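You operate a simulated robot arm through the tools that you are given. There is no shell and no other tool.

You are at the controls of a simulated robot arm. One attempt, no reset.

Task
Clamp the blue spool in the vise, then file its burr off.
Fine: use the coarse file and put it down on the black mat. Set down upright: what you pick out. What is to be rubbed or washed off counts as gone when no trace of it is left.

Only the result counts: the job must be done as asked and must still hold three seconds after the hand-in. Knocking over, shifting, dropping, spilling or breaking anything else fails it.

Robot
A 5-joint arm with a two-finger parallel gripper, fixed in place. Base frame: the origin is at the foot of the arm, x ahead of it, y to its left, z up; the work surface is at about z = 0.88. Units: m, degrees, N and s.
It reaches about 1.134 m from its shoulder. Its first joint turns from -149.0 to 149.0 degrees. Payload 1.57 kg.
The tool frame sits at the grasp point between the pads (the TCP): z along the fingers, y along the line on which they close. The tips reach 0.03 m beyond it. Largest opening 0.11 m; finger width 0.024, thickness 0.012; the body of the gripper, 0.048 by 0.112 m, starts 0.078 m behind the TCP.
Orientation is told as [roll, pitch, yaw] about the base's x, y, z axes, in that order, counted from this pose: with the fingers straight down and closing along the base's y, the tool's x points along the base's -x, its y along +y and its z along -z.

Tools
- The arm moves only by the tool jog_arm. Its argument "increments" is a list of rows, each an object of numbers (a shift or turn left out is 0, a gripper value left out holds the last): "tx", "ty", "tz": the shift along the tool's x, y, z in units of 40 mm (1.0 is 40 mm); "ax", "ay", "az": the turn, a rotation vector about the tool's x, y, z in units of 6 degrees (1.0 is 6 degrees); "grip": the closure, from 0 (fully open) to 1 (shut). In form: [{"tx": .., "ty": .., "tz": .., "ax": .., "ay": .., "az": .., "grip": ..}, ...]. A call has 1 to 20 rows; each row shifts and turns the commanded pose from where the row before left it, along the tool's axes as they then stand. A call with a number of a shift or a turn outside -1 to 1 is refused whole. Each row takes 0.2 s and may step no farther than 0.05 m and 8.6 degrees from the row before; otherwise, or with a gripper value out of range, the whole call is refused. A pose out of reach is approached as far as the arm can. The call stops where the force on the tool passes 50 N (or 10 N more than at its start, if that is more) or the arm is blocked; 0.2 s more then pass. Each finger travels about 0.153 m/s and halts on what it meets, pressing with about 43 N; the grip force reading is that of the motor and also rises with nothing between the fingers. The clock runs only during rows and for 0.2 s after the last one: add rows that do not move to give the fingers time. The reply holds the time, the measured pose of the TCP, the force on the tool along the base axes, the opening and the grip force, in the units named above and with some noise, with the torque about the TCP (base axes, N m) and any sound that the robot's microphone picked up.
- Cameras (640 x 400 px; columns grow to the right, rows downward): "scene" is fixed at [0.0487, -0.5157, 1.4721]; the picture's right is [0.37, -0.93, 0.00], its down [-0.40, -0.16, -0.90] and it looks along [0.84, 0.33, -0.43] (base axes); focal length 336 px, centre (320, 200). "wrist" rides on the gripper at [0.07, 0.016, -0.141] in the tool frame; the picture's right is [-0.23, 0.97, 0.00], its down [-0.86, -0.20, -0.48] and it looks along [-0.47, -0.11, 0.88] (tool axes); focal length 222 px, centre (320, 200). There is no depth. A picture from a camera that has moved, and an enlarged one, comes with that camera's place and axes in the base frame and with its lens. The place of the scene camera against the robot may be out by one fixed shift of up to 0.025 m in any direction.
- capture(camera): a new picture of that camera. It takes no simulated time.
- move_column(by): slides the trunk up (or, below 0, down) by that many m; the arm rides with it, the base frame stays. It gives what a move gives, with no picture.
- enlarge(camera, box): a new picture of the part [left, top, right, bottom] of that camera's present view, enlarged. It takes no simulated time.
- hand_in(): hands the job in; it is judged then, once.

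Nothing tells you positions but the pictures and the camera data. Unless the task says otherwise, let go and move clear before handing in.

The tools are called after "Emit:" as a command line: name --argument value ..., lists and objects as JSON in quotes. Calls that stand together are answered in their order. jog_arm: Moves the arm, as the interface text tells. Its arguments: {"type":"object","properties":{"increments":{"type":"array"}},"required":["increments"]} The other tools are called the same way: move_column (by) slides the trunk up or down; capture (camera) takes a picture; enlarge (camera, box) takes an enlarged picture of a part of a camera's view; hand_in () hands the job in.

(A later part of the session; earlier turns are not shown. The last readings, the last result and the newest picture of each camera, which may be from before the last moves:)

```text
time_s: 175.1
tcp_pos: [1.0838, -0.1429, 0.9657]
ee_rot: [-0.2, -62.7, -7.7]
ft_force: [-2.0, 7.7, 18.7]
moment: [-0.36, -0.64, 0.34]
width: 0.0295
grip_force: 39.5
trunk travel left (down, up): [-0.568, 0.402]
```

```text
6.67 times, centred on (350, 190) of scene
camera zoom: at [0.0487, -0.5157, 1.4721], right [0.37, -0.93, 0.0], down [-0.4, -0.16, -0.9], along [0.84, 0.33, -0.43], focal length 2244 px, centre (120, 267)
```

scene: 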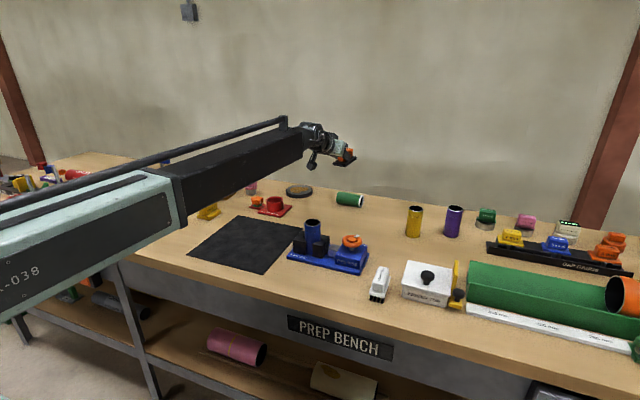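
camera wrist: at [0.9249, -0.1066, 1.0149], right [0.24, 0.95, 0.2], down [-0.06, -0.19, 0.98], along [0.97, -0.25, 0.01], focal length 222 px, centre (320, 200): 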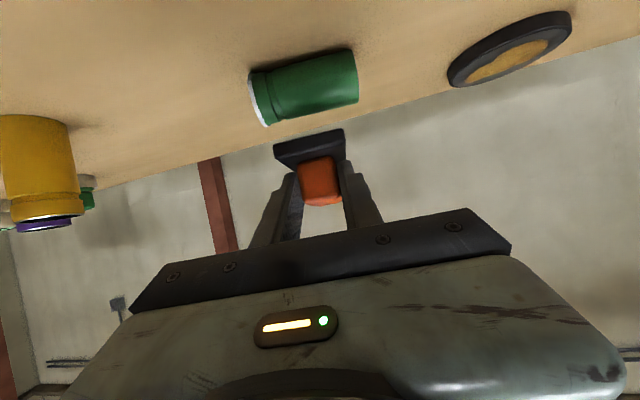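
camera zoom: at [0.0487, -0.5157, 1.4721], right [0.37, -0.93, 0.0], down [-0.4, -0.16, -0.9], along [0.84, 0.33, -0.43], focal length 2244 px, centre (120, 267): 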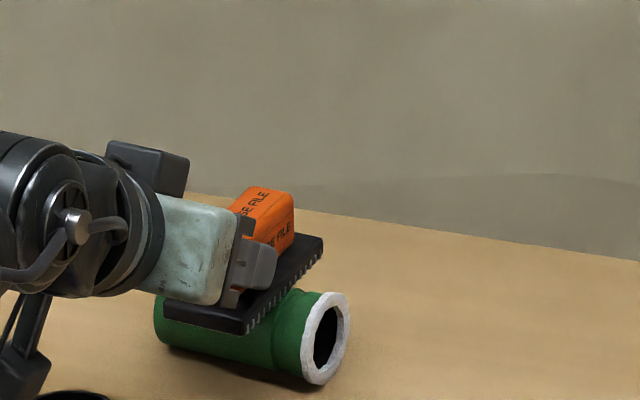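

Emit:
jog_arm --increments '[{"tx": 0.1143, "tz": -0.2224, "ay": 0.004}, {"tx": 0.1143, "tz": -0.2224, "ay": 0.004}]'

Emit:
capture --camera "scene"

Emit:
enlarge --camera "scene" --box '[300, 160, 380, 220]'

```text
time_s: 175.7
tcp_pos: [1.0643, -0.1419, 0.9639]
ee_rot: [-0.3, -62.7, -7.8]
ft_force: [-1.1, 5.7, 15.8]
moment: [-0.36, -0.73, 0.29]
width: 0.0294
grip_force: 39.2
trunk travel left (down, up): [-0.568, 0.402]
```

```text
taken
```

scene: 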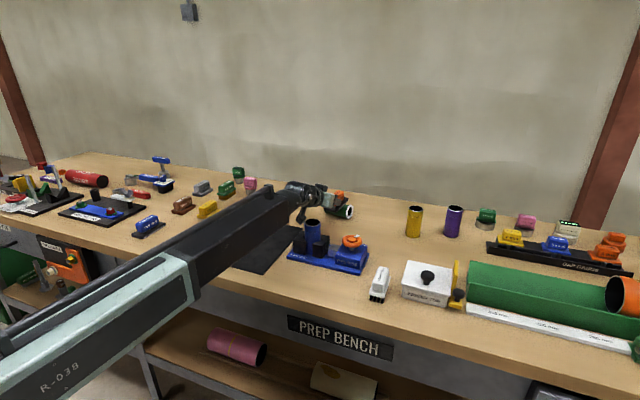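

```text
6.67 times, centred on (340, 190) of scene
camera zoom: at [0.0487, -0.5157, 1.4721], right [0.37, -0.93, 0.0], down [-0.4, -0.16, -0.9], along [0.84, 0.33, -0.43], focal length 2244 px, centre (187, 267)
```

zoom: 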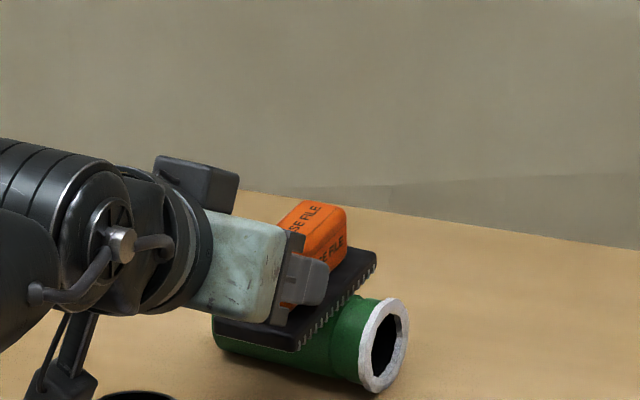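

Emit:
jog_arm --increments '[{"tx": 0.1143, "tz": -0.2224, "ay": 0.004}]'

Emit:
move_column --by 0.1

Emit:
enlarge --camera "scene" --box '[280, 140, 400, 230]'

Emit:
capture --camera "wrist"

```text
time_s: 176.1
tcp_pos: [1.053, -0.1405, 0.9649]
ee_rot: [-0.2, -62.6, -7.8]
ft_force: [-0.7, 6.1, 13.4]
moment: [-0.34, -0.78, 0.31]
width: 0.0296
grip_force: 39.4
trunk travel left (down, up): [-0.568, 0.402]
```

```text
time_s: 177.5
tcp_pos: [1.0544, -0.142, 1.0615]
ee_rot: [-0.1, -62.5, -7.9]
ft_force: [0.3, 0.7, -2.6]
moment: [0.02, 0.14, 0.03]
width: 0.0296
grip_force: 39.5
trunk travel left (down, up): [-0.668, 0.302]
```

```text
4.44 times, centred on (340, 185) of scene
camera zoom: at [0.0487, -0.5157, 1.4721], right [0.37, -0.93, 0.0], down [-0.4, -0.16, -0.9], along [0.84, 0.33, -0.43], focal length 1496 px, centre (231, 267)
```

zoom: 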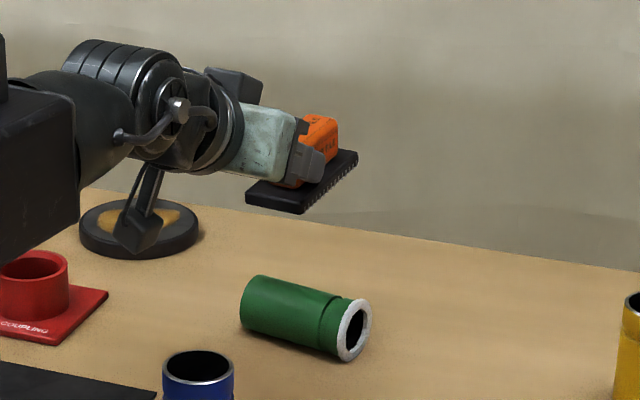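

```text
taken
camera wrist: at [0.9018, -0.1035, 1.0664], right [0.24, 0.95, 0.2], down [-0.06, -0.19, 0.98], along [0.97, -0.25, 0.01], focal length 222 px, centre (320, 200)
```

wrist: 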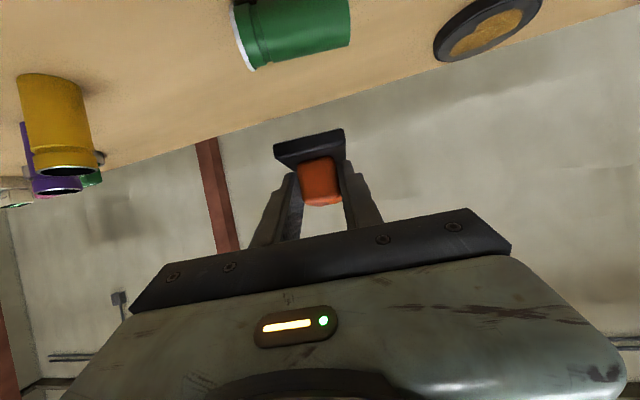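

The green spool is now at about (1.105, -0.15), square to the arm and reachable for gripping by its ends. I'll take the file back to the mat, leaving room for the green spool's original place.

Emit:
move_column --by 0.05

Emit:
jog_arm --increments '[{"tx": 0.433, "tz": -0.83}, {"tx": 0.433, "tz": -0.83}, {"tx": 0.433, "tz": -0.83}, {"tx": 0.433, "tz": -0.83}, {"tx": 0.433, "tz": -0.83}, {"tx": 0.433, "tz": -0.83}, {"ay": 0.42}, {}, {}]'

```text
time_s: 178.4
tcp_pos: [1.056, -0.1404, 1.1132]
ee_rot: [-0.2, -62.5, -7.8]
ft_force: [0.0, 0.3, -3.2]
moment: [0.02, 0.11, 0.0]
width: 0.0297
grip_force: 39.0
trunk travel left (down, up): [-0.718, 0.252]
```

```text
time_s: 180.4
tcp_pos: [0.833, -0.1121, 1.1049]
ee_rot: [-0.1, -60.0, -7.8]
ft_force: [-0.5, -0.4, -2.8]
moment: [0.04, 0.13, 0.04]
width: 0.0294
grip_force: 39.1
out of reach, approached as far as the arm can: row 7
trunk travel left (down, up): [-0.718, 0.252]
```

Emit:
jog_arm --increments '[{"ty": 0.745, "ax": -0.293, "az": -0.169}, {"ty": 0.745, "ax": -0.293, "az": -0.169}, {"ty": 0.745, "ax": -0.293, "az": -0.169}, {"ty": 0.745, "ax": -0.293, "az": -0.169}, {"ty": 0.745, "ax": -0.293, "az": -0.169}, {"ty": 0.745, "ax": -0.293, "az": -0.169}, {"ty": 0.745, "ax": -0.293, "az": -0.169}, {}, {}]'

Emit:
capture --camera "scene"

Emit:
capture --camera "wrist"

```text
time_s: 182.4
tcp_pos: [0.8377, 0.098, 1.105]
ee_rot: [-0.1, -60.1, 6.4]
ft_force: [-0.4, -0.6, -3.4]
moment: [-0.01, 0.15, 0.02]
width: 0.0298
grip_force: 38.9
trunk travel left (down, up): [-0.718, 0.252]
```

```text
taken
```

scene: 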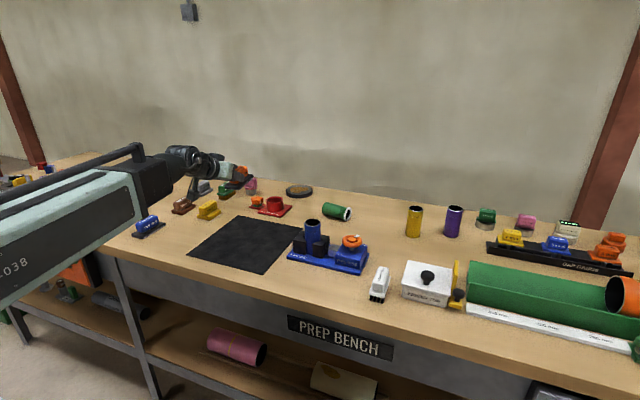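

```text
taken
camera wrist: at [0.6803, 0.097, 1.1146], right [0.01, 0.98, 0.2], down [0.03, -0.2, 0.98], along [1.0, 0.0, -0.03], focal length 222 px, centre (320, 200)
```

wrist: 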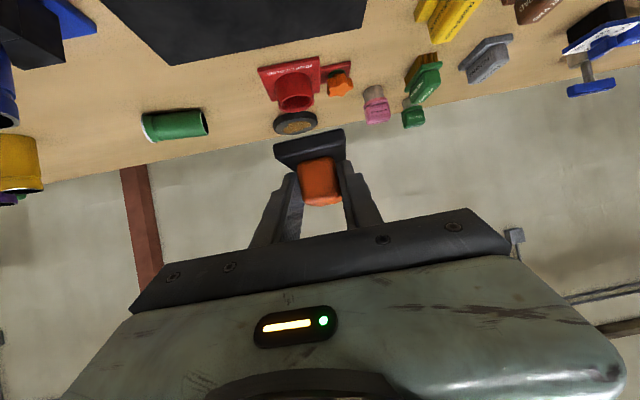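

Emit:
move_column --by -0.172

Emit:
enlarge --camera "scene" --box '[180, 160, 310, 270]'

Emit:
capture --camera "wrist"

```text
time_s: 184.3
tcp_pos: [0.8383, 0.0974, 0.932]
ee_rot: [-0.2, -60.1, 6.3]
ft_force: [0.3, -0.4, -2.9]
moment: [0.01, 0.14, -0.01]
width: 0.0294
grip_force: 38.5
trunk travel left (down, up): [-0.546, 0.424]
```

```text
3.64 times, centred on (245, 215) of scene
camera zoom: at [0.0487, -0.5157, 1.4721], right [0.37, -0.93, 0.0], down [-0.4, -0.16, -0.9], along [0.84, 0.33, -0.43], focal length 1224 px, centre (593, 146)
```

zoom: 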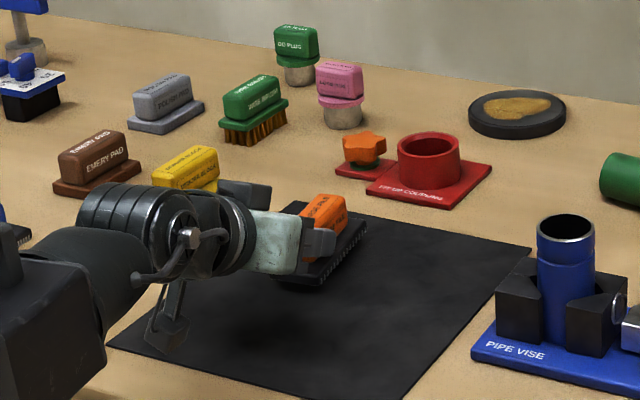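

```text
taken
camera wrist: at [0.6802, 0.0969, 0.9426], right [0.01, 0.98, 0.2], down [0.03, -0.2, 0.98], along [1.0, 0.0, -0.03], focal length 222 px, centre (320, 200)
```

wrist: 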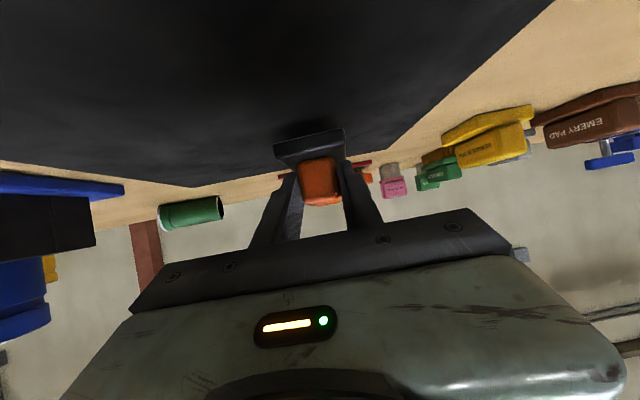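

Emit:
move_column --by -0.0085

```text
time_s: 184.9
tcp_pos: [0.8378, 0.0977, 0.9241]
ee_rot: [-0.1, -60.1, 6.3]
ft_force: [-0.6, 1.2, -2.6]
moment: [-0.02, 0.12, 0.03]
width: 0.0295
grip_force: 38.9
trunk travel left (down, up): [-0.538, 0.432]
```

Emit:
move_column --by -0.002

```text
time_s: 185.4
tcp_pos: [0.8379, 0.0977, 0.9222]
ee_rot: [-0.1, -60.3, 6.4]
ft_force: [1.9, -0.1, 5.5]
moment: [0.09, 0.1, -0.01]
width: 0.0293
grip_force: 39.1
trunk travel left (down, up): [-0.536, 0.434]
```

The file is on the mat. Releasing it slowly and rising.

Emit:
jog_arm --increments '[{"grip": 0.7}, {"grip": 0.6}, {"grip": 0.45}, {"grip": 0.3}, {}]'

Emit:
move_column --by 0.16

Emit:
enlarge --camera "scene" --box '[180, 160, 380, 280]'

```text
time_s: 186.6
tcp_pos: [0.8379, 0.098, 0.9222]
ee_rot: [-0.1, -60.2, 6.4]
ft_force: [0.4, 0.1, 0.0]
moment: [0.03, 0.02, 0.0]
width: 0.077
grip_force: 0.1
trunk travel left (down, up): [-0.536, 0.434]
```

```text
time_s: 188.4
tcp_pos: [0.8377, 0.0976, 1.0826]
ee_rot: [-0.1, -60.2, 6.2]
ft_force: [-0.3, -0.1, 0.1]
moment: [-0.05, 0.0, -0.02]
width: 0.0768
grip_force: 0.0
trunk travel left (down, up): [-0.696, 0.274]
```

```text
3.20 times, centred on (280, 220) of scene
camera zoom: at [0.0487, -0.5157, 1.4721], right [0.37, -0.93, 0.0], down [-0.4, -0.16, -0.9], along [0.84, 0.33, -0.43], focal length 1077 px, centre (448, 136)
```

zoom: 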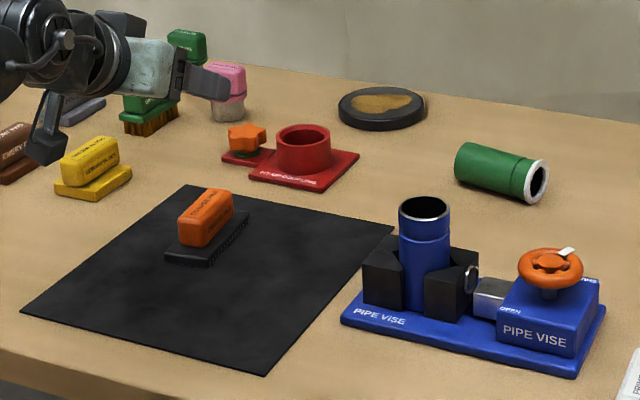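

The file stands upright on the mat. Now for the green spool: set a 50° tilt, open fully, swing over and look.

Emit:
jog_arm --increments '[{"ay": 1, "grip": 0}, {"ay": 0.67}, {}, {"ty": -0.741, "ax": 0.257, "az": 0.2158}, {"ty": -0.741, "ax": 0.257, "az": 0.2158}, {"ty": -0.741, "ax": 0.257, "az": 0.2158}, {"ty": -0.741, "ax": 0.257, "az": 0.2158}, {"ty": -0.741, "ax": 0.257, "az": 0.2158}, {"ty": -0.741, "ax": 0.257, "az": 0.2158}, {"ty": -0.741, "ax": 0.257, "az": 0.2158}, {}, {}]'

Emit:
jog_arm --increments '[{"tx": -0.58, "tz": 0.69}, {"tx": -0.58, "tz": 0.69}, {"tx": -0.58, "tz": 0.69}, {"tx": -0.58, "tz": 0.69}, {}, {}]'

Emit:
capture --camera "wrist"

Emit:
capture --camera "scene"

```text
time_s: 191.0
tcp_pos: [0.8397, -0.1101, 1.0483]
ee_rot: [0.0, -50.2, -7.8]
ft_force: [-1.1, 0.6, -0.5]
moment: [0.01, 0.0, 0.0]
width: 0.1101
grip_force: 0.1
out of reach, approached as far as the arm can: row 1, 2
trunk travel left (down, up): [-0.696, 0.274]
```

```text
time_s: 192.4
tcp_pos: [0.9819, -0.1309, 1.0479]
ee_rot: [0.0, -50.4, -7.8]
ft_force: [-0.1, -0.4, 0.6]
moment: [0.03, 0.01, 0.02]
width: 0.1101
grip_force: 0.0
trunk travel left (down, up): [-0.696, 0.274]
```

```text
taken
camera wrist: at [0.8329, -0.0935, 1.0855], right [0.28, 0.94, 0.17], down [0.15, -0.22, 0.96], along [0.95, -0.24, -0.2], focal length 222 px, centre (320, 200)
```

wrist: 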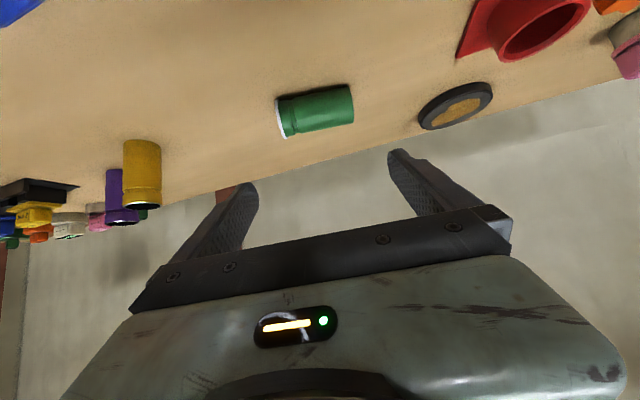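

```text
taken
```

scene: 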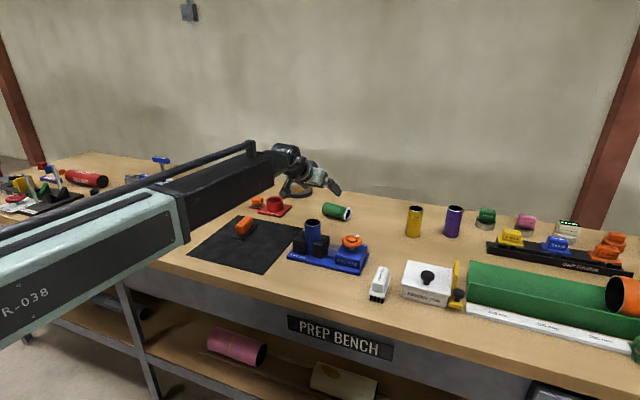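

Emit:
enlarge --camera "wrist" --box '[250, 60, 390, 160]'

```text
4.00 times, centred on (320, 110) of wrist
camera zoom: at [0.8329, -0.0935, 1.0855], right [0.28, 0.94, 0.17], down [0.15, -0.22, 0.96], along [0.95, -0.24, -0.2], focal length 888 px, centre (320, 560)
```

zoom: 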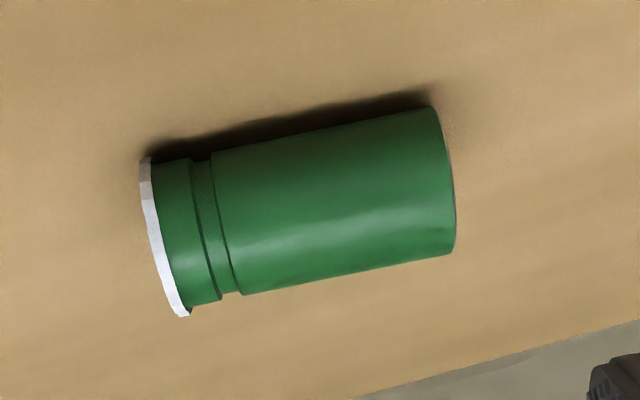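

The spool lies square between where my fingers will come down. I'll extend over it and check the alignment before lowering.

Emit:
jog_arm --increments '[{"tx": -0.618, "tz": 0.747, "ty": 0.05}, {"tx": -0.618, "tz": 0.747}, {"tx": -0.618, "tz": 0.747}, {}, {}]'

Emit:
capture --camera "wrist"

Emit:
enlarge --camera "scene" --box '[270, 140, 390, 230]'

```text
time_s: 193.6
tcp_pos: [1.0965, -0.143, 1.0489]
ee_rot: [0.0, -50.2, -7.8]
ft_force: [-0.1, -0.6, 1.3]
moment: [-0.02, -0.01, 0.0]
width: 0.1101
grip_force: 0.1
trunk travel left (down, up): [-0.696, 0.274]
```

```text
taken
camera wrist: at [0.9483, -0.1065, 1.0854], right [0.28, 0.94, 0.17], down [0.15, -0.22, 0.96], along [0.95, -0.24, -0.2], focal length 222 px, centre (320, 200)
```

wrist: 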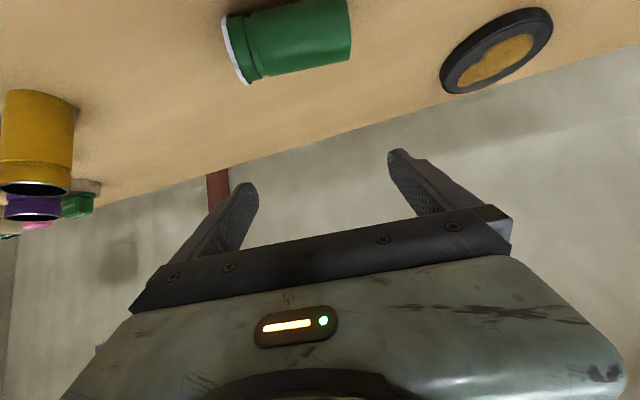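

```text
4.44 times, centred on (330, 185) of scene
camera zoom: at [0.0487, -0.5157, 1.4721], right [0.37, -0.93, 0.0], down [-0.4, -0.16, -0.9], along [0.84, 0.33, -0.43], focal length 1496 px, centre (276, 267)
```

zoom: 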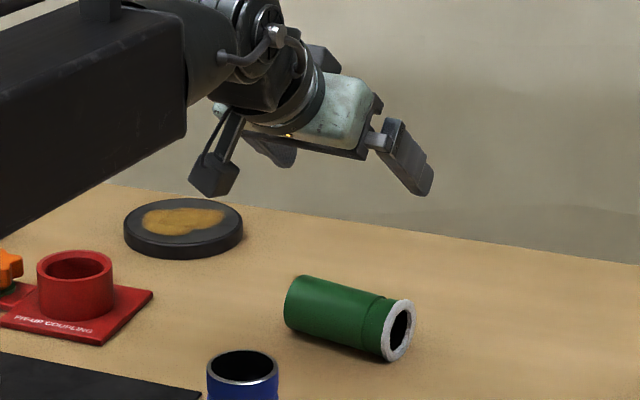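

Emit:
jog_arm --increments '[{"ty": -0.05}, {}]'

Emit:
move_column --by -0.085

Emit:
capture --camera "wrist"

Emit:
enlarge --camera "scene" --box '[290, 160, 370, 230]'

```text
time_s: 194.2
tcp_pos: [1.0987, -0.1446, 1.0494]
ee_rot: [0.0, -50.1, -7.8]
ft_force: [0.2, 0.0, 0.3]
moment: [0.03, 0.01, 0.01]
width: 0.1098
grip_force: 0.1
trunk travel left (down, up): [-0.696, 0.274]
```

```text
time_s: 195.4
tcp_pos: [1.0987, -0.145, 0.9627]
ee_rot: [0.0, -50.2, -7.8]
ft_force: [-0.4, 0.0, -0.1]
moment: [0.04, 0.02, -0.02]
width: 0.1098
grip_force: 0.0
trunk travel left (down, up): [-0.611, 0.359]
```

```text
taken
camera wrist: at [0.948, -0.108, 1.0004], right [0.28, 0.94, 0.17], down [0.15, -0.22, 0.96], along [0.95, -0.24, -0.2], focal length 222 px, centre (320, 200)
```

wrist: 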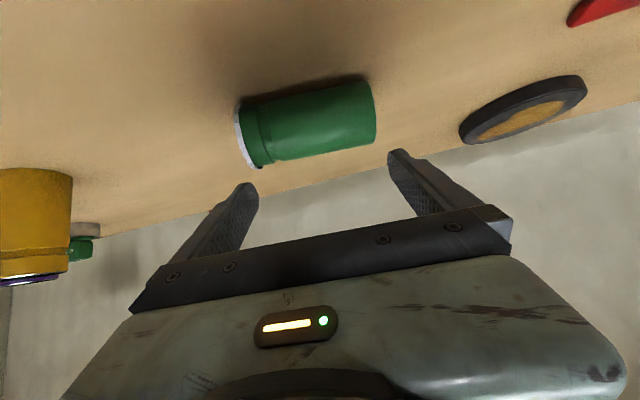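

```text
5.71 times, centred on (330, 195) of scene
camera zoom: at [0.0487, -0.5157, 1.4721], right [0.37, -0.93, 0.0], down [-0.4, -0.16, -0.9], along [0.84, 0.33, -0.43], focal length 1923 px, centre (263, 229)
```

zoom: 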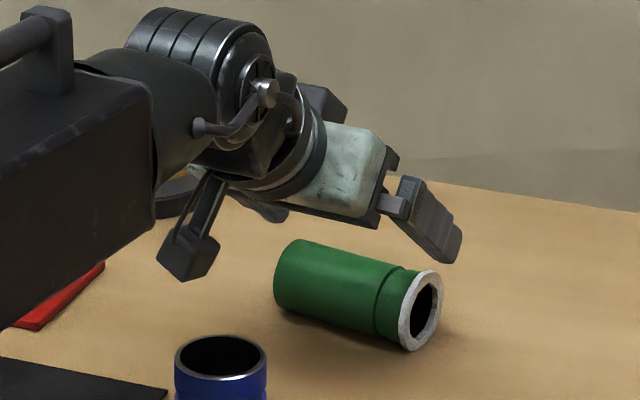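

Emit:
enlarge --camera "wrist" --box '[220, 60, 420, 200]'

```text
2.86 times, centred on (320, 130) of wrist
camera zoom: at [0.948, -0.108, 1.0004], right [0.28, 0.94, 0.17], down [0.15, -0.22, 0.96], along [0.95, -0.24, -0.2], focal length 635 px, centre (320, 400)
```

zoom: 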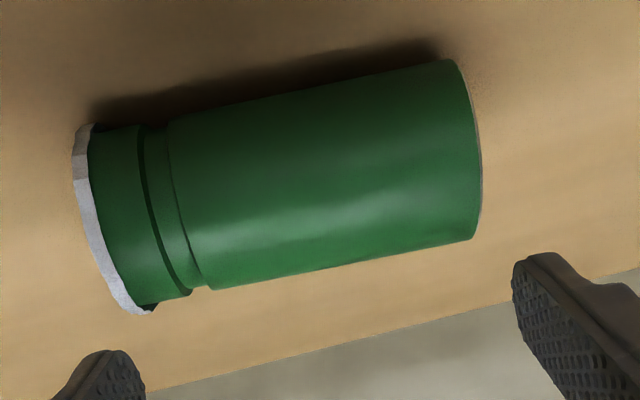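

The alignment is within a millimetre or so. I'll lower the fingers down past both ends of the spool.

Emit:
move_column --by -0.035

Emit:
enlarge --camera "wrist" --box '[200, 80, 440, 240]'

Emit:
enlarge --camera "scene" --box '[290, 170, 370, 230]'

```text
time_s: 196.2
tcp_pos: [1.0976, -0.1438, 0.9283]
ee_rot: [0.0, -50.2, -7.7]
ft_force: [0.6, 0.5, -0.3]
moment: [-0.03, -0.01, 0.03]
width: 0.11
grip_force: 0.1
trunk travel left (down, up): [-0.576, 0.394]
```

```text
2.50 times, centred on (320, 160) of wrist
camera zoom: at [0.948, -0.108, 0.9654], right [0.28, 0.94, 0.17], down [0.15, -0.22, 0.96], along [0.95, -0.24, -0.2], focal length 555 px, centre (320, 300)
```

zoom: 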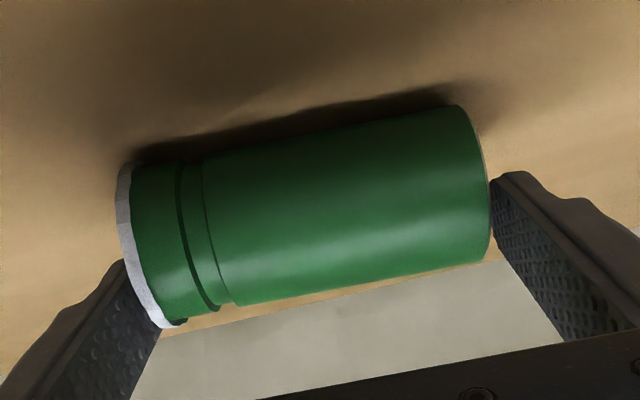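

```text
6.67 times, centred on (330, 200) of scene
camera zoom: at [0.0487, -0.5157, 1.4721], right [0.37, -0.93, 0.0], down [-0.4, -0.16, -0.9], along [0.84, 0.33, -0.43], focal length 2244 px, centre (253, 200)
```

zoom: 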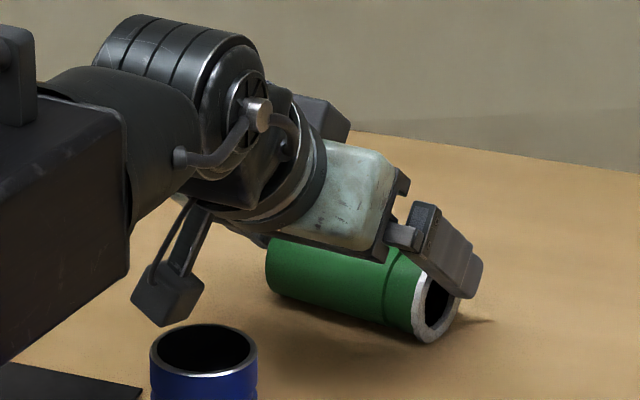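

Both fingers are outside the ends with no contact. I'll go down a little more and close gently.

Emit:
move_column --by -0.014

Emit:
jog_arm --increments '[{"grip": 0.08}, {"grip": 0.5}, {}, {}, {}]'

Emit:
enlarge --camera "scene" --box '[290, 170, 370, 230]'

Emit:
enlarge --camera "wrist" --box '[200, 80, 440, 240]'

```text
time_s: 196.9
tcp_pos: [1.0974, -0.1449, 0.9136]
ee_rot: [0.1, -50.2, -7.8]
ft_force: [-0.1, -0.1, 0.9]
moment: [-0.01, 0.01, 0.01]
width: 0.11
grip_force: 0.0
trunk travel left (down, up): [-0.562, 0.408]
```

```text
time_s: 198.1
tcp_pos: [1.0965, -0.1447, 0.9141]
ee_rot: [0.0, -50.2, -7.9]
ft_force: [-1.1, 0.5, 0.2]
moment: [-0.09, 0.02, -0.05]
width: 0.1005
grip_force: 42.6
trunk travel left (down, up): [-0.562, 0.408]
```

```text
6.67 times, centred on (330, 200) of scene
camera zoom: at [0.0487, -0.5157, 1.4721], right [0.37, -0.93, 0.0], down [-0.4, -0.16, -0.9], along [0.84, 0.33, -0.43], focal length 2244 px, centre (253, 200)
```

zoom: 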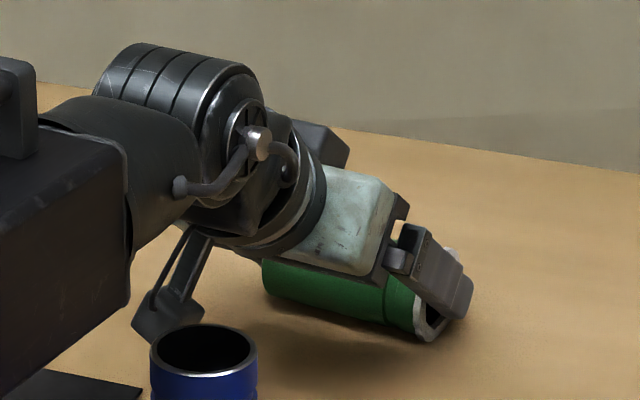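

```text
2.50 times, centred on (320, 160) of wrist
camera zoom: at [0.948, -0.1078, 0.9514], right [0.28, 0.94, 0.17], down [0.15, -0.22, 0.96], along [0.95, -0.24, -0.2], focal length 555 px, centre (320, 300)
```

zoom: 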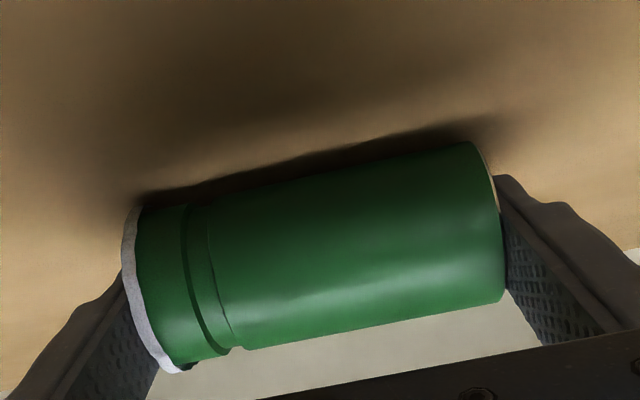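

Gripped by its ends at 0.1005 m. Lifting slightly to check the hold.

Emit:
move_column --by 0.03

Emit:
enlarge --camera "scene" --box '[290, 160, 370, 220]'

Emit:
enlarge --camera "wrist" --box '[200, 80, 440, 240]'

```text
time_s: 198.8
tcp_pos: [1.0969, -0.1447, 0.9441]
ee_rot: [0.0, -50.1, -7.8]
ft_force: [-0.1, -0.3, -3.0]
moment: [0.01, -0.01, 0.01]
width: 0.1
grip_force: 42.5
trunk travel left (down, up): [-0.592, 0.378]
```

```text
6.67 times, centred on (330, 190) of scene
camera zoom: at [0.0487, -0.5157, 1.4721], right [0.37, -0.93, 0.0], down [-0.4, -0.16, -0.9], along [0.84, 0.33, -0.43], focal length 2244 px, centre (253, 267)
```

zoom: 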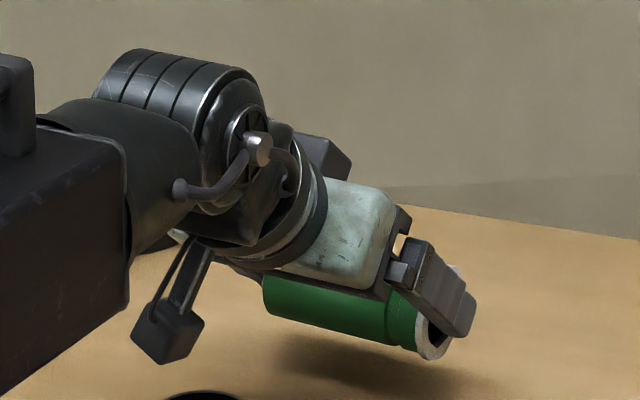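

```text
2.50 times, centred on (320, 160) of wrist
camera zoom: at [0.9484, -0.108, 0.9809], right [0.28, 0.94, 0.17], down [0.15, -0.22, 0.96], along [0.95, -0.24, -0.2], focal length 555 px, centre (320, 300)
```

zoom: 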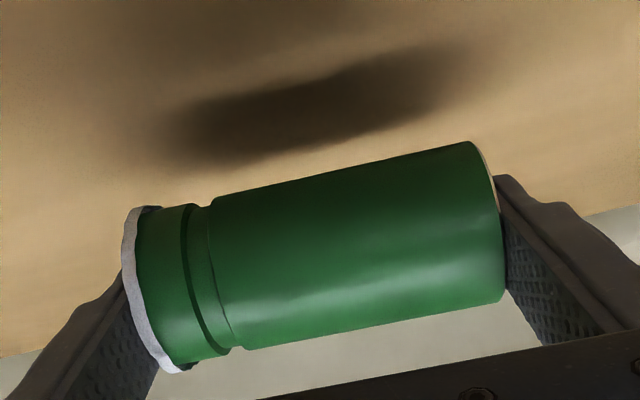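

The end grip is secure. Plan: carry it to a clear spot on the mat, lay it down, re-grip across its diameter, then tilt it upright at its original place. Raising and retracting first.

Emit:
move_column --by 0.16

Emit:
jog_arm --increments '[{"tx": 0.6, "tz": -0.72}, {"tx": 0.6, "tz": -0.72}, {"tx": 0.6, "tz": -0.72}, {"tx": 0.6, "tz": -0.72}, {"tx": 0.6, "tz": -0.72}, {"tx": 0.6, "tz": -0.72}, {"tx": 0.6, "tz": -0.72}, {"tx": 0.6, "tz": -0.72}, {}]'

Emit:
capture --camera "scene"

```text
time_s: 200.6
tcp_pos: [1.0977, -0.1446, 1.1038]
ee_rot: [0.0, -50.2, -7.7]
ft_force: [-0.9, 0.2, -2.9]
moment: [-0.01, -0.02, 0.01]
width: 0.1001
grip_force: 43.0
trunk travel left (down, up): [-0.752, 0.218]
```

```text
time_s: 202.6
tcp_pos: [0.8005, -0.1052, 1.1045]
ee_rot: [0.0, -50.4, -7.8]
ft_force: [0.7, 0.4, -3.2]
moment: [0.01, 0.02, -0.01]
width: 0.1
grip_force: 42.6
trunk travel left (down, up): [-0.752, 0.218]
```

```text
taken
```

scene: 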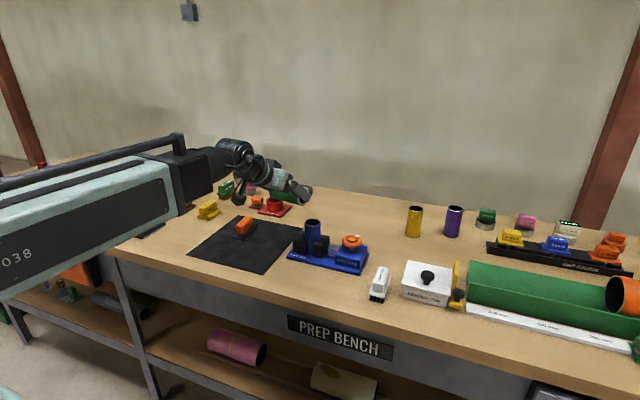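

Emit:
jog_arm --increments '[{"ty": 0.66, "ax": -0.2404, "az": -0.1997}, {"ty": 0.66, "ax": -0.2404, "az": -0.1997}, {"ty": 0.66, "ax": -0.2404, "az": -0.1997}, {"ty": 0.66, "ax": -0.2404, "az": -0.1997}, {"tx": 0.32, "tz": -0.385}, {"tx": 0.32, "tz": -0.385}, {}, {}]'

Emit:
move_column --by -0.17

Emit:
enlarge --camera "scene" --box '[180, 170, 320, 280]'

Emit:
capture --camera "wrist"

```text
time_s: 204.4
tcp_pos: [0.7687, 0.0016, 1.1044]
ee_rot: [0.0, -50.1, -0.4]
ft_force: [-0.6, 0.4, -3.1]
moment: [0.01, 0.05, -0.05]
width: 0.0998
grip_force: 42.6
trunk travel left (down, up): [-0.752, 0.218]
```

```text
time_s: 206.4
tcp_pos: [0.7692, 0.0017, 0.9338]
ee_rot: [0.0, -50.1, -0.3]
ft_force: [-0.7, -0.5, -2.6]
moment: [0.02, 0.03, 0.0]
width: 0.0999
grip_force: 43.6
trunk travel left (down, up): [-0.582, 0.388]
```

```text
3.64 times, centred on (250, 225) of scene
camera zoom: at [0.0487, -0.5157, 1.4721], right [0.37, -0.93, 0.0], down [-0.4, -0.16, -0.9], along [0.84, 0.33, -0.43], focal length 1224 px, centre (574, 109)
```

zoom: 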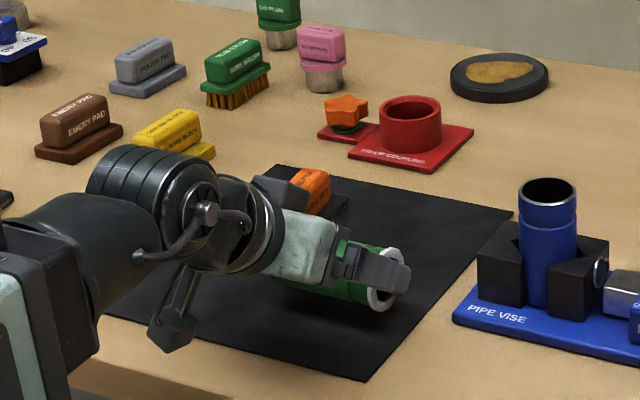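

```text
taken
camera wrist: at [0.6159, 0.0179, 0.9713], right [0.15, 0.97, 0.17], down [0.18, -0.2, 0.96], along [0.97, -0.11, -0.21], focal length 222 px, centre (320, 200)
```

wrist: 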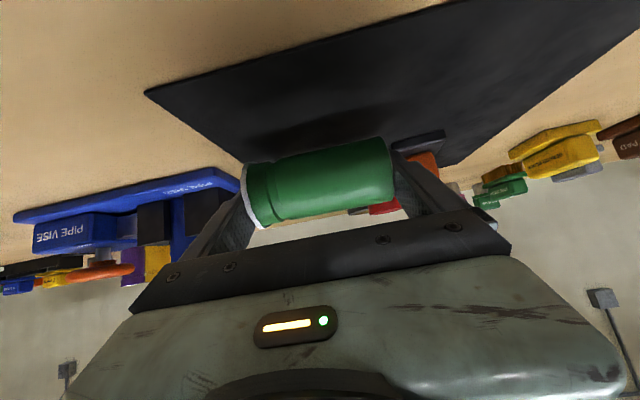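

Emit:
move_column --by -0.0155

```text
time_s: 207.0
tcp_pos: [0.7689, 0.0011, 0.9189]
ee_rot: [0.0, -50.2, -0.3]
ft_force: [-0.5, 0.7, -2.4]
moment: [0.0, 0.02, -0.01]
width: 0.0998
grip_force: 42.7
trunk travel left (down, up): [-0.566, 0.404]
```

Emit:
move_column --by -0.002

```text
time_s: 207.5
tcp_pos: [0.7694, 0.0018, 0.916]
ee_rot: [0.0, -50.2, -0.3]
ft_force: [1.8, 1.1, 4.4]
moment: [-0.4, -0.09, 0.07]
width: 0.1001
grip_force: 43.2
trunk travel left (down, up): [-0.564, 0.406]
```

Contact with the mat. I'll release slowly so it doesn't roll.

Emit:
jog_arm --increments '[{"grip": 0.085}, {"grip": 0.06}, {"grip": 0.03}, {"grip": 0.0}, {}, {}]'

Emit:
capture --camera "wrist"

Emit:
enlarge --camera "scene" --box '[200, 200, 310, 280]'

```text
time_s: 208.9
tcp_pos: [0.7693, 0.001, 0.9163]
ee_rot: [0.0, -50.1, -0.3]
ft_force: [-0.5, -0.3, -0.1]
moment: [-0.02, 0.01, -0.02]
width: 0.11
grip_force: 0.0
trunk travel left (down, up): [-0.564, 0.406]
```

```text
taken
camera wrist: at [0.6158, 0.0179, 0.9539], right [0.15, 0.97, 0.17], down [0.18, -0.2, 0.96], along [0.97, -0.11, -0.2], focal length 222 px, centre (320, 200)
```

wrist: 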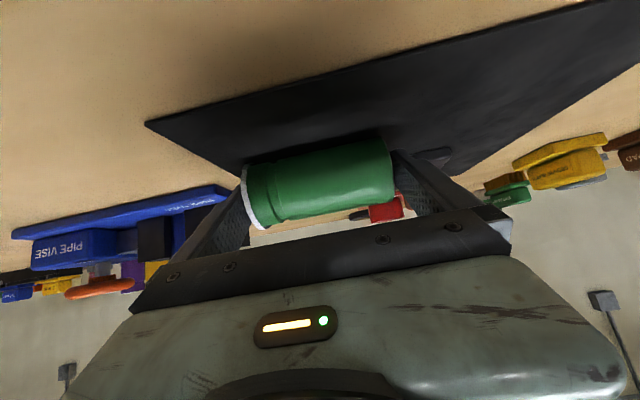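

```text
5.00 times, centred on (255, 240) of scene
camera zoom: at [0.0487, -0.5157, 1.4721], right [0.37, -0.93, 0.0], down [-0.4, -0.16, -0.9], along [0.84, 0.33, -0.43], focal length 1683 px, centre (645, 0)
```

zoom: 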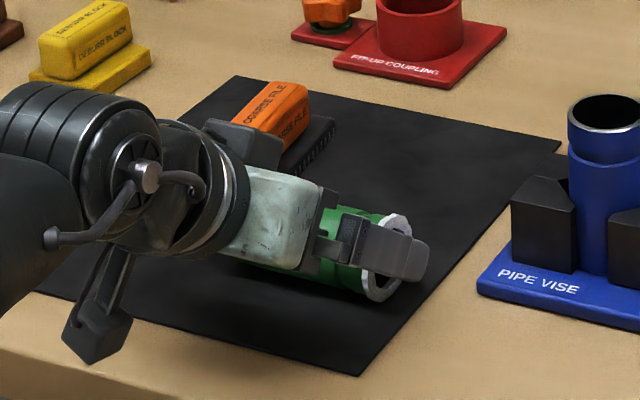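

The spool stays put. Raising straight up off it.

Emit:
move_column --by 0.04

Emit:
move_column --by 0.12

Emit:
enlarge --camera "scene" --box '[190, 190, 330, 280]'

```text
time_s: 209.7
tcp_pos: [0.7696, 0.0008, 0.9576]
ee_rot: [0.0, -50.1, -0.3]
ft_force: [0.1, -0.2, -0.3]
moment: [-0.01, -0.01, -0.03]
width: 0.1098
grip_force: 0.0
trunk travel left (down, up): [-0.604, 0.366]
```

```text
time_s: 211.2
tcp_pos: [0.7684, 0.0012, 1.0772]
ee_rot: [0.1, -50.1, -0.3]
ft_force: [-0.1, 0.3, -0.1]
moment: [-0.01, -0.01, 0.0]
width: 0.1103
grip_force: 0.2
trunk travel left (down, up): [-0.724, 0.246]
```

```text
4.44 times, centred on (260, 235) of scene
camera zoom: at [0.0487, -0.5157, 1.4721], right [0.37, -0.93, 0.0], down [-0.4, -0.16, -0.9], along [0.84, 0.33, -0.43], focal length 1496 px, centre (587, 44)
```

zoom: 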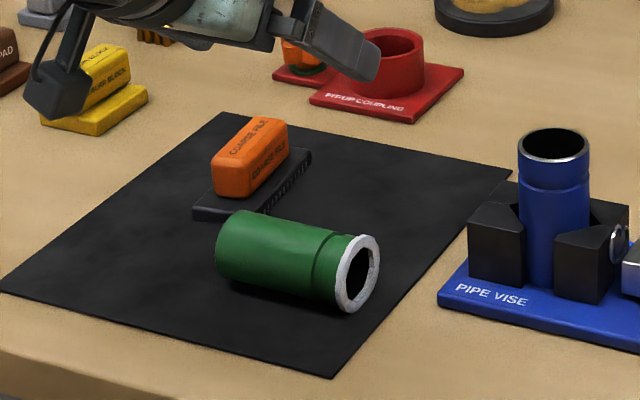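

Laid down nicely on the mat. Raising more and returning the tool to vertical.

Emit:
move_column --by 0.11

Emit:
jog_arm --increments '[{"ay": 1}, {"ay": 1}, {"ay": 1}, {"ay": 1}, {"ay": 1}, {"ay": 1}, {"ay": 1}, {"ay": 1}, {"ay": 0.35}, {}, {}]'

Emit:
capture --camera "wrist"

Emit:
enlarge --camera "wrist" --box '[240, 60, 400, 180]'

```text
time_s: 212.7
tcp_pos: [0.7699, 0.0005, 1.185]
ee_rot: [-0.1, -50.1, -0.3]
ft_force: [-0.1, 0.3, -0.3]
moment: [0.0, 0.03, -0.01]
width: 0.1099
grip_force: 0.0
trunk travel left (down, up): [-0.834, 0.136]
```

```text
time_s: 215.1
tcp_pos: [0.7682, 0.0016, 1.1009]
ee_rot: [0.0, 0.0, -0.3]
ft_force: [0.0, 0.0, -0.1]
moment: [0.02, -0.01, 0.0]
width: 0.1102
grip_force: 0.2
out of reach, approached as far as the arm can: row 1, 2, 3, 4, 5, 6, 7
trunk travel left (down, up): [-0.834, 0.136]
```

```text
taken
camera wrist: at [0.6993, 0.0179, 1.2426], right [0.23, 0.97, 0.0], down [0.85, -0.2, 0.48], along [0.47, -0.11, -0.88], focal length 222 px, centre (320, 200)
```

wrist: 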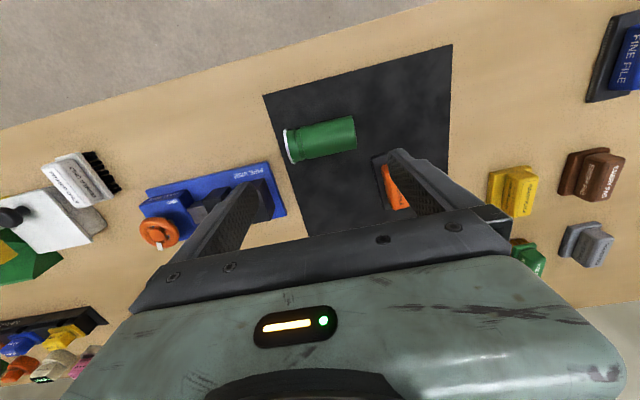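

```text
3.33 times, centred on (320, 120) of wrist
camera zoom: at [0.6993, 0.0179, 1.2426], right [0.23, 0.97, 0.0], down [0.85, -0.2, 0.48], along [0.47, -0.11, -0.88], focal length 740 px, centre (320, 467)
```

zoom: 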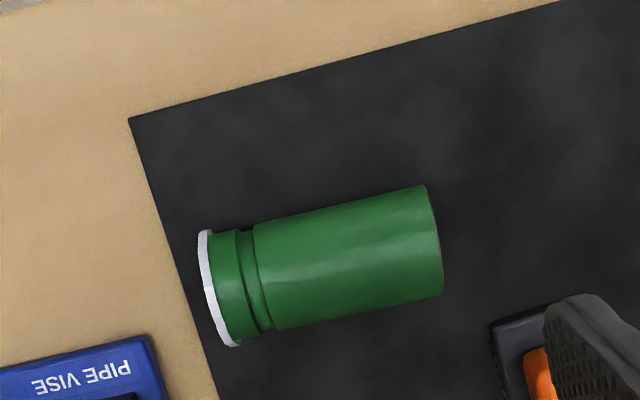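

The green spool's centre is at (0.778, 0.003) with its rim toward −y. I'll align above the main body at (0.778, -0.011) and turn the wrist +89° so the fingers close across its diameter.

Emit:
jog_arm --increments '[{"tx": -0.2375, "ty": -0.315}, {"az": -1}, {"az": -1}, {"az": -1}, {"az": -1}, {"az": -1}, {"az": -1}, {"az": -1}, {"az": -1}, {"az": -1}, {"az": -1}, {"az": -1}, {"az": -1}, {"az": -1}, {"az": -1}, {"az": -0.83}, {}, {}]'

Emit:
move_column --by -0.1

Emit:
capture --camera "wrist"

Emit:
enlarge --camera "wrist" --box '[220, 80, 420, 220]'

```text
time_s: 218.9
tcp_pos: [0.7784, -0.0114, 1.1011]
ee_rot: [-0.1, 0.1, 88.6]
ft_force: [0.0, -0.5, -0.1]
moment: [0.0, -0.03, 0.02]
width: 0.11
grip_force: 0.1
trunk travel left (down, up): [-0.834, 0.136]
```

```text
time_s: 220.2
tcp_pos: [0.7773, -0.0106, 1.0018]
ee_rot: [0.0, 0.0, 88.5]
ft_force: [-0.6, 0.5, 0.8]
moment: [0.01, -0.05, 0.01]
width: 0.1099
grip_force: 0.0
trunk travel left (down, up): [-0.734, 0.236]
```

```text
taken
camera wrist: at [0.7599, -0.081, 1.1427], right [-0.97, 0.25, 0.0], down [0.22, 0.85, 0.48], along [0.12, 0.46, -0.88], focal length 222 px, centre (320, 200)
```

wrist: 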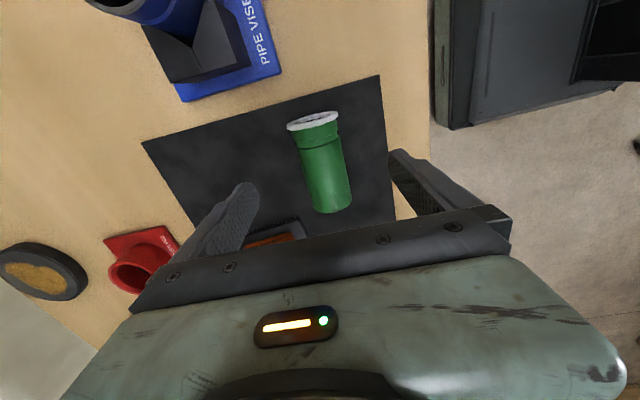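

```text
2.86 times, centred on (320, 150) of wrist
camera zoom: at [0.7599, -0.081, 1.1427], right [-0.97, 0.25, 0.0], down [0.22, 0.85, 0.48], along [0.12, 0.46, -0.88], focal length 635 px, centre (320, 343)
```

zoom: 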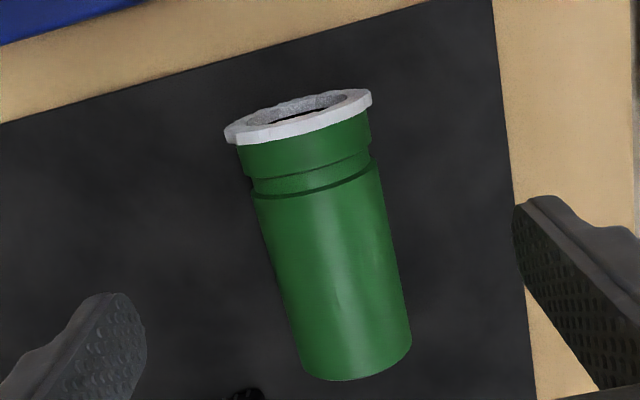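

Well centred within about a millimetre. Adjusting slightly and lowering to grip.

Emit:
jog_arm --increments '[{"ty": 0.035}, {}]'

Emit:
move_column --by -0.084

Emit:
jog_arm --increments '[{"grip": 0.35}, {"grip": 0.45}, {"grip": 1.0}, {}, {}]'

Emit:
enlarge --camera "scene" --box '[190, 190, 330, 280]'

Emit:
enlarge --camera "wrist" --box '[220, 80, 420, 230]'

```text
time_s: 220.8
tcp_pos: [0.7772, -0.0133, 1.0013]
ee_rot: [-0.1, 0.0, 88.6]
ft_force: [-0.4, 0.2, -0.3]
moment: [0.0, 0.03, -0.05]
width: 0.11
grip_force: 0.1
trunk travel left (down, up): [-0.734, 0.236]
```

```text
time_s: 222.0
tcp_pos: [0.7767, -0.0117, 0.9177]
ee_rot: [-0.1, 0.0, 88.6]
ft_force: [1.4, 0.1, -0.2]
moment: [-0.02, 0.02, -0.01]
width: 0.1099
grip_force: 0.1
trunk travel left (down, up): [-0.65, 0.32]
```

```text
time_s: 223.2
tcp_pos: [0.7772, -0.0108, 0.9173]
ee_rot: [0.0, 0.0, 88.6]
ft_force: [0.2, 0.3, 1.9]
moment: [0.07, 0.02, 0.17]
width: 0.0467
grip_force: 43.2
trunk travel left (down, up): [-0.65, 0.32]
```

```text
4.44 times, centred on (260, 235) of scene
camera zoom: at [0.0487, -0.5157, 1.4721], right [0.37, -0.93, 0.0], down [-0.4, -0.16, -0.9], along [0.84, 0.33, -0.43], focal length 1496 px, centre (587, 44)
```

zoom: 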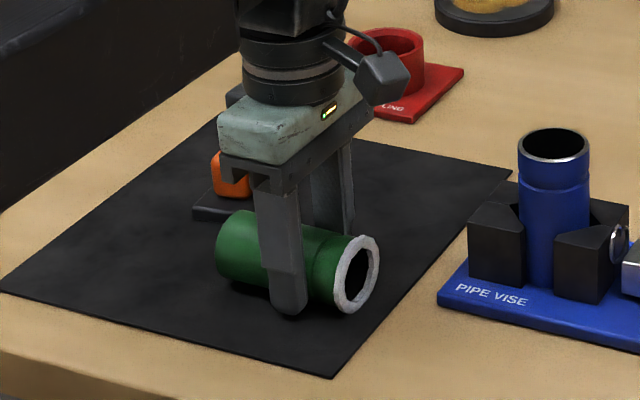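

```text
2.67 times, centred on (320, 155) of wrist
camera zoom: at [0.7587, -0.0811, 1.0588], right [-0.97, 0.25, 0.0], down [0.22, 0.85, 0.48], along [0.12, 0.46, -0.88], focal length 592 px, centre (320, 320)
```

zoom: 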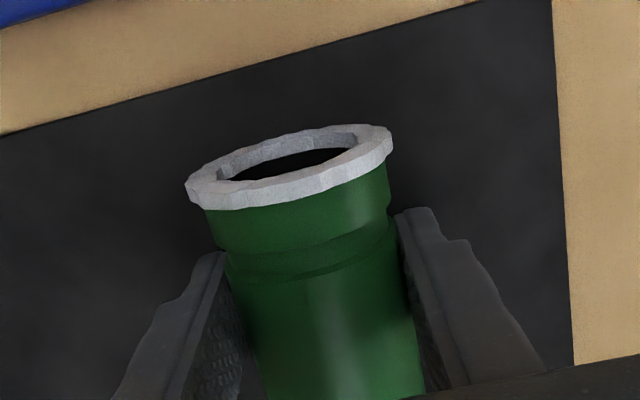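

Gripped across the body at 0.0467 m. Lifting to check the hold.

Emit:
move_column --by 0.05

Emit:
enlarge --camera "scene" --box '[190, 170, 330, 260]'

Emit:
enlarge --camera "wrist" --box '[220, 80, 420, 230]'

```text
time_s: 224.1
tcp_pos: [0.7763, -0.0111, 0.9673]
ee_rot: [0.0, 0.1, 88.6]
ft_force: [0.3, -0.5, -2.6]
moment: [-0.04, 0.01, 0.03]
width: 0.0471
grip_force: 43.4
trunk travel left (down, up): [-0.7, 0.27]
```

```text
4.44 times, centred on (260, 215) of scene
camera zoom: at [0.0487, -0.5157, 1.4721], right [0.37, -0.93, 0.0], down [-0.4, -0.16, -0.9], along [0.84, 0.33, -0.43], focal length 1496 px, centre (587, 133)
```

zoom: 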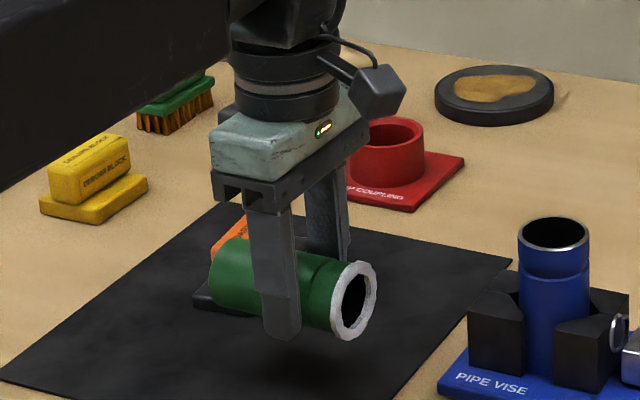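

```text
2.67 times, centred on (320, 155) of wrist
camera zoom: at [0.7591, -0.0811, 1.1085], right [-0.97, 0.25, 0.0], down [0.22, 0.85, 0.48], along [0.12, 0.46, -0.88], focal length 592 px, centre (320, 320)
```

zoom: 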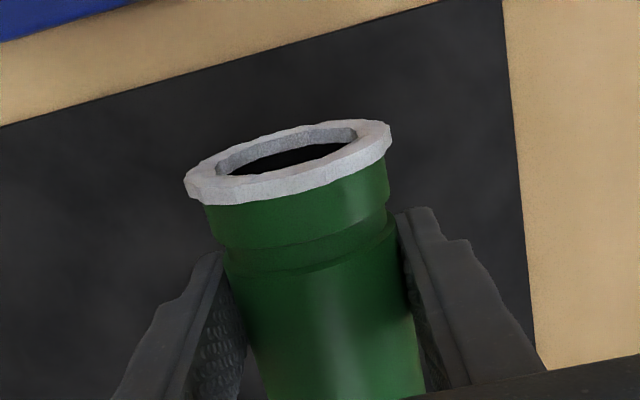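

The hold is firm. Raising and turning the wrist another +90°, so the rim points outward with the camera on the far side.

Emit:
move_column --by 0.12

Emit:
jog_arm --increments '[{"az": -1}, {"az": -1}, {"az": -1}, {"az": -1}, {"az": -1}, {"az": -1}, {"az": -1}, {"az": -1}, {"az": -1}, {"az": -1}, {"az": -1}, {"az": -1}, {"az": -1}, {"az": -1}, {"az": -1}, {"az": -0.06}, {}]'

Emit:
capture --camera "scene"

Emit:
capture --camera "wrist"

```text
time_s: 225.6
tcp_pos: [0.7771, -0.011, 1.0876]
ee_rot: [0.1, 0.0, 88.6]
ft_force: [0.7, -0.2, -2.6]
moment: [0.0, -0.02, -0.01]
width: 0.0468
grip_force: 43.7
trunk travel left (down, up): [-0.82, 0.15]
```

```text
time_s: 229.2
tcp_pos: [0.7774, -0.0056, 1.0872]
ee_rot: [0.3, 0.0, 172.1]
ft_force: [-0.4, -0.3, -3.2]
moment: [-0.03, 0.0, 0.01]
width: 0.0468
grip_force: 43.0
out of reach, approached as far as the arm can: row 14, 15
trunk travel left (down, up): [-0.82, 0.15]
```

```text
taken
```

scene: 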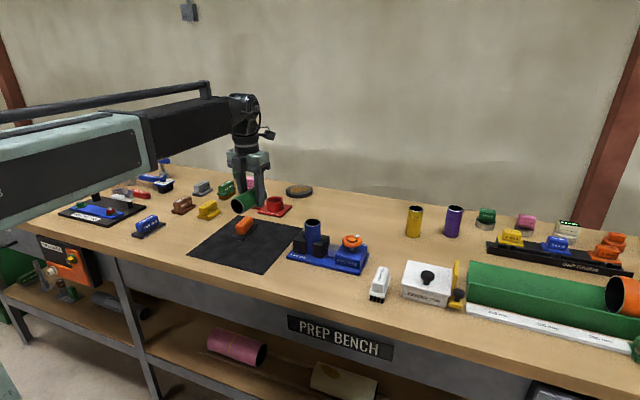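

```text
taken
camera wrist: at [0.8443, -0.0313, 1.2287], right [-0.36, -0.93, 0.01], down [-0.82, 0.32, 0.48], along [-0.45, 0.17, -0.88], focal length 222 px, centre (320, 200)
```

wrist: 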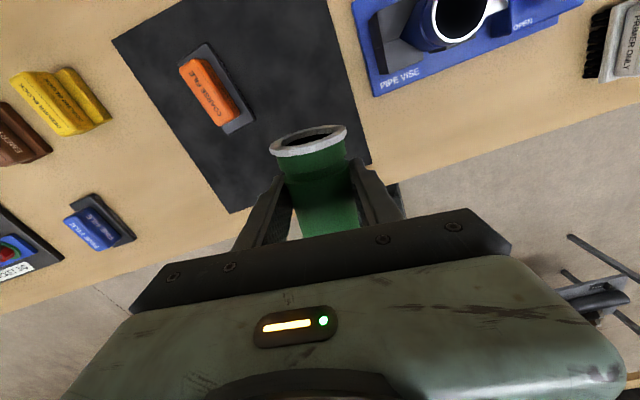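

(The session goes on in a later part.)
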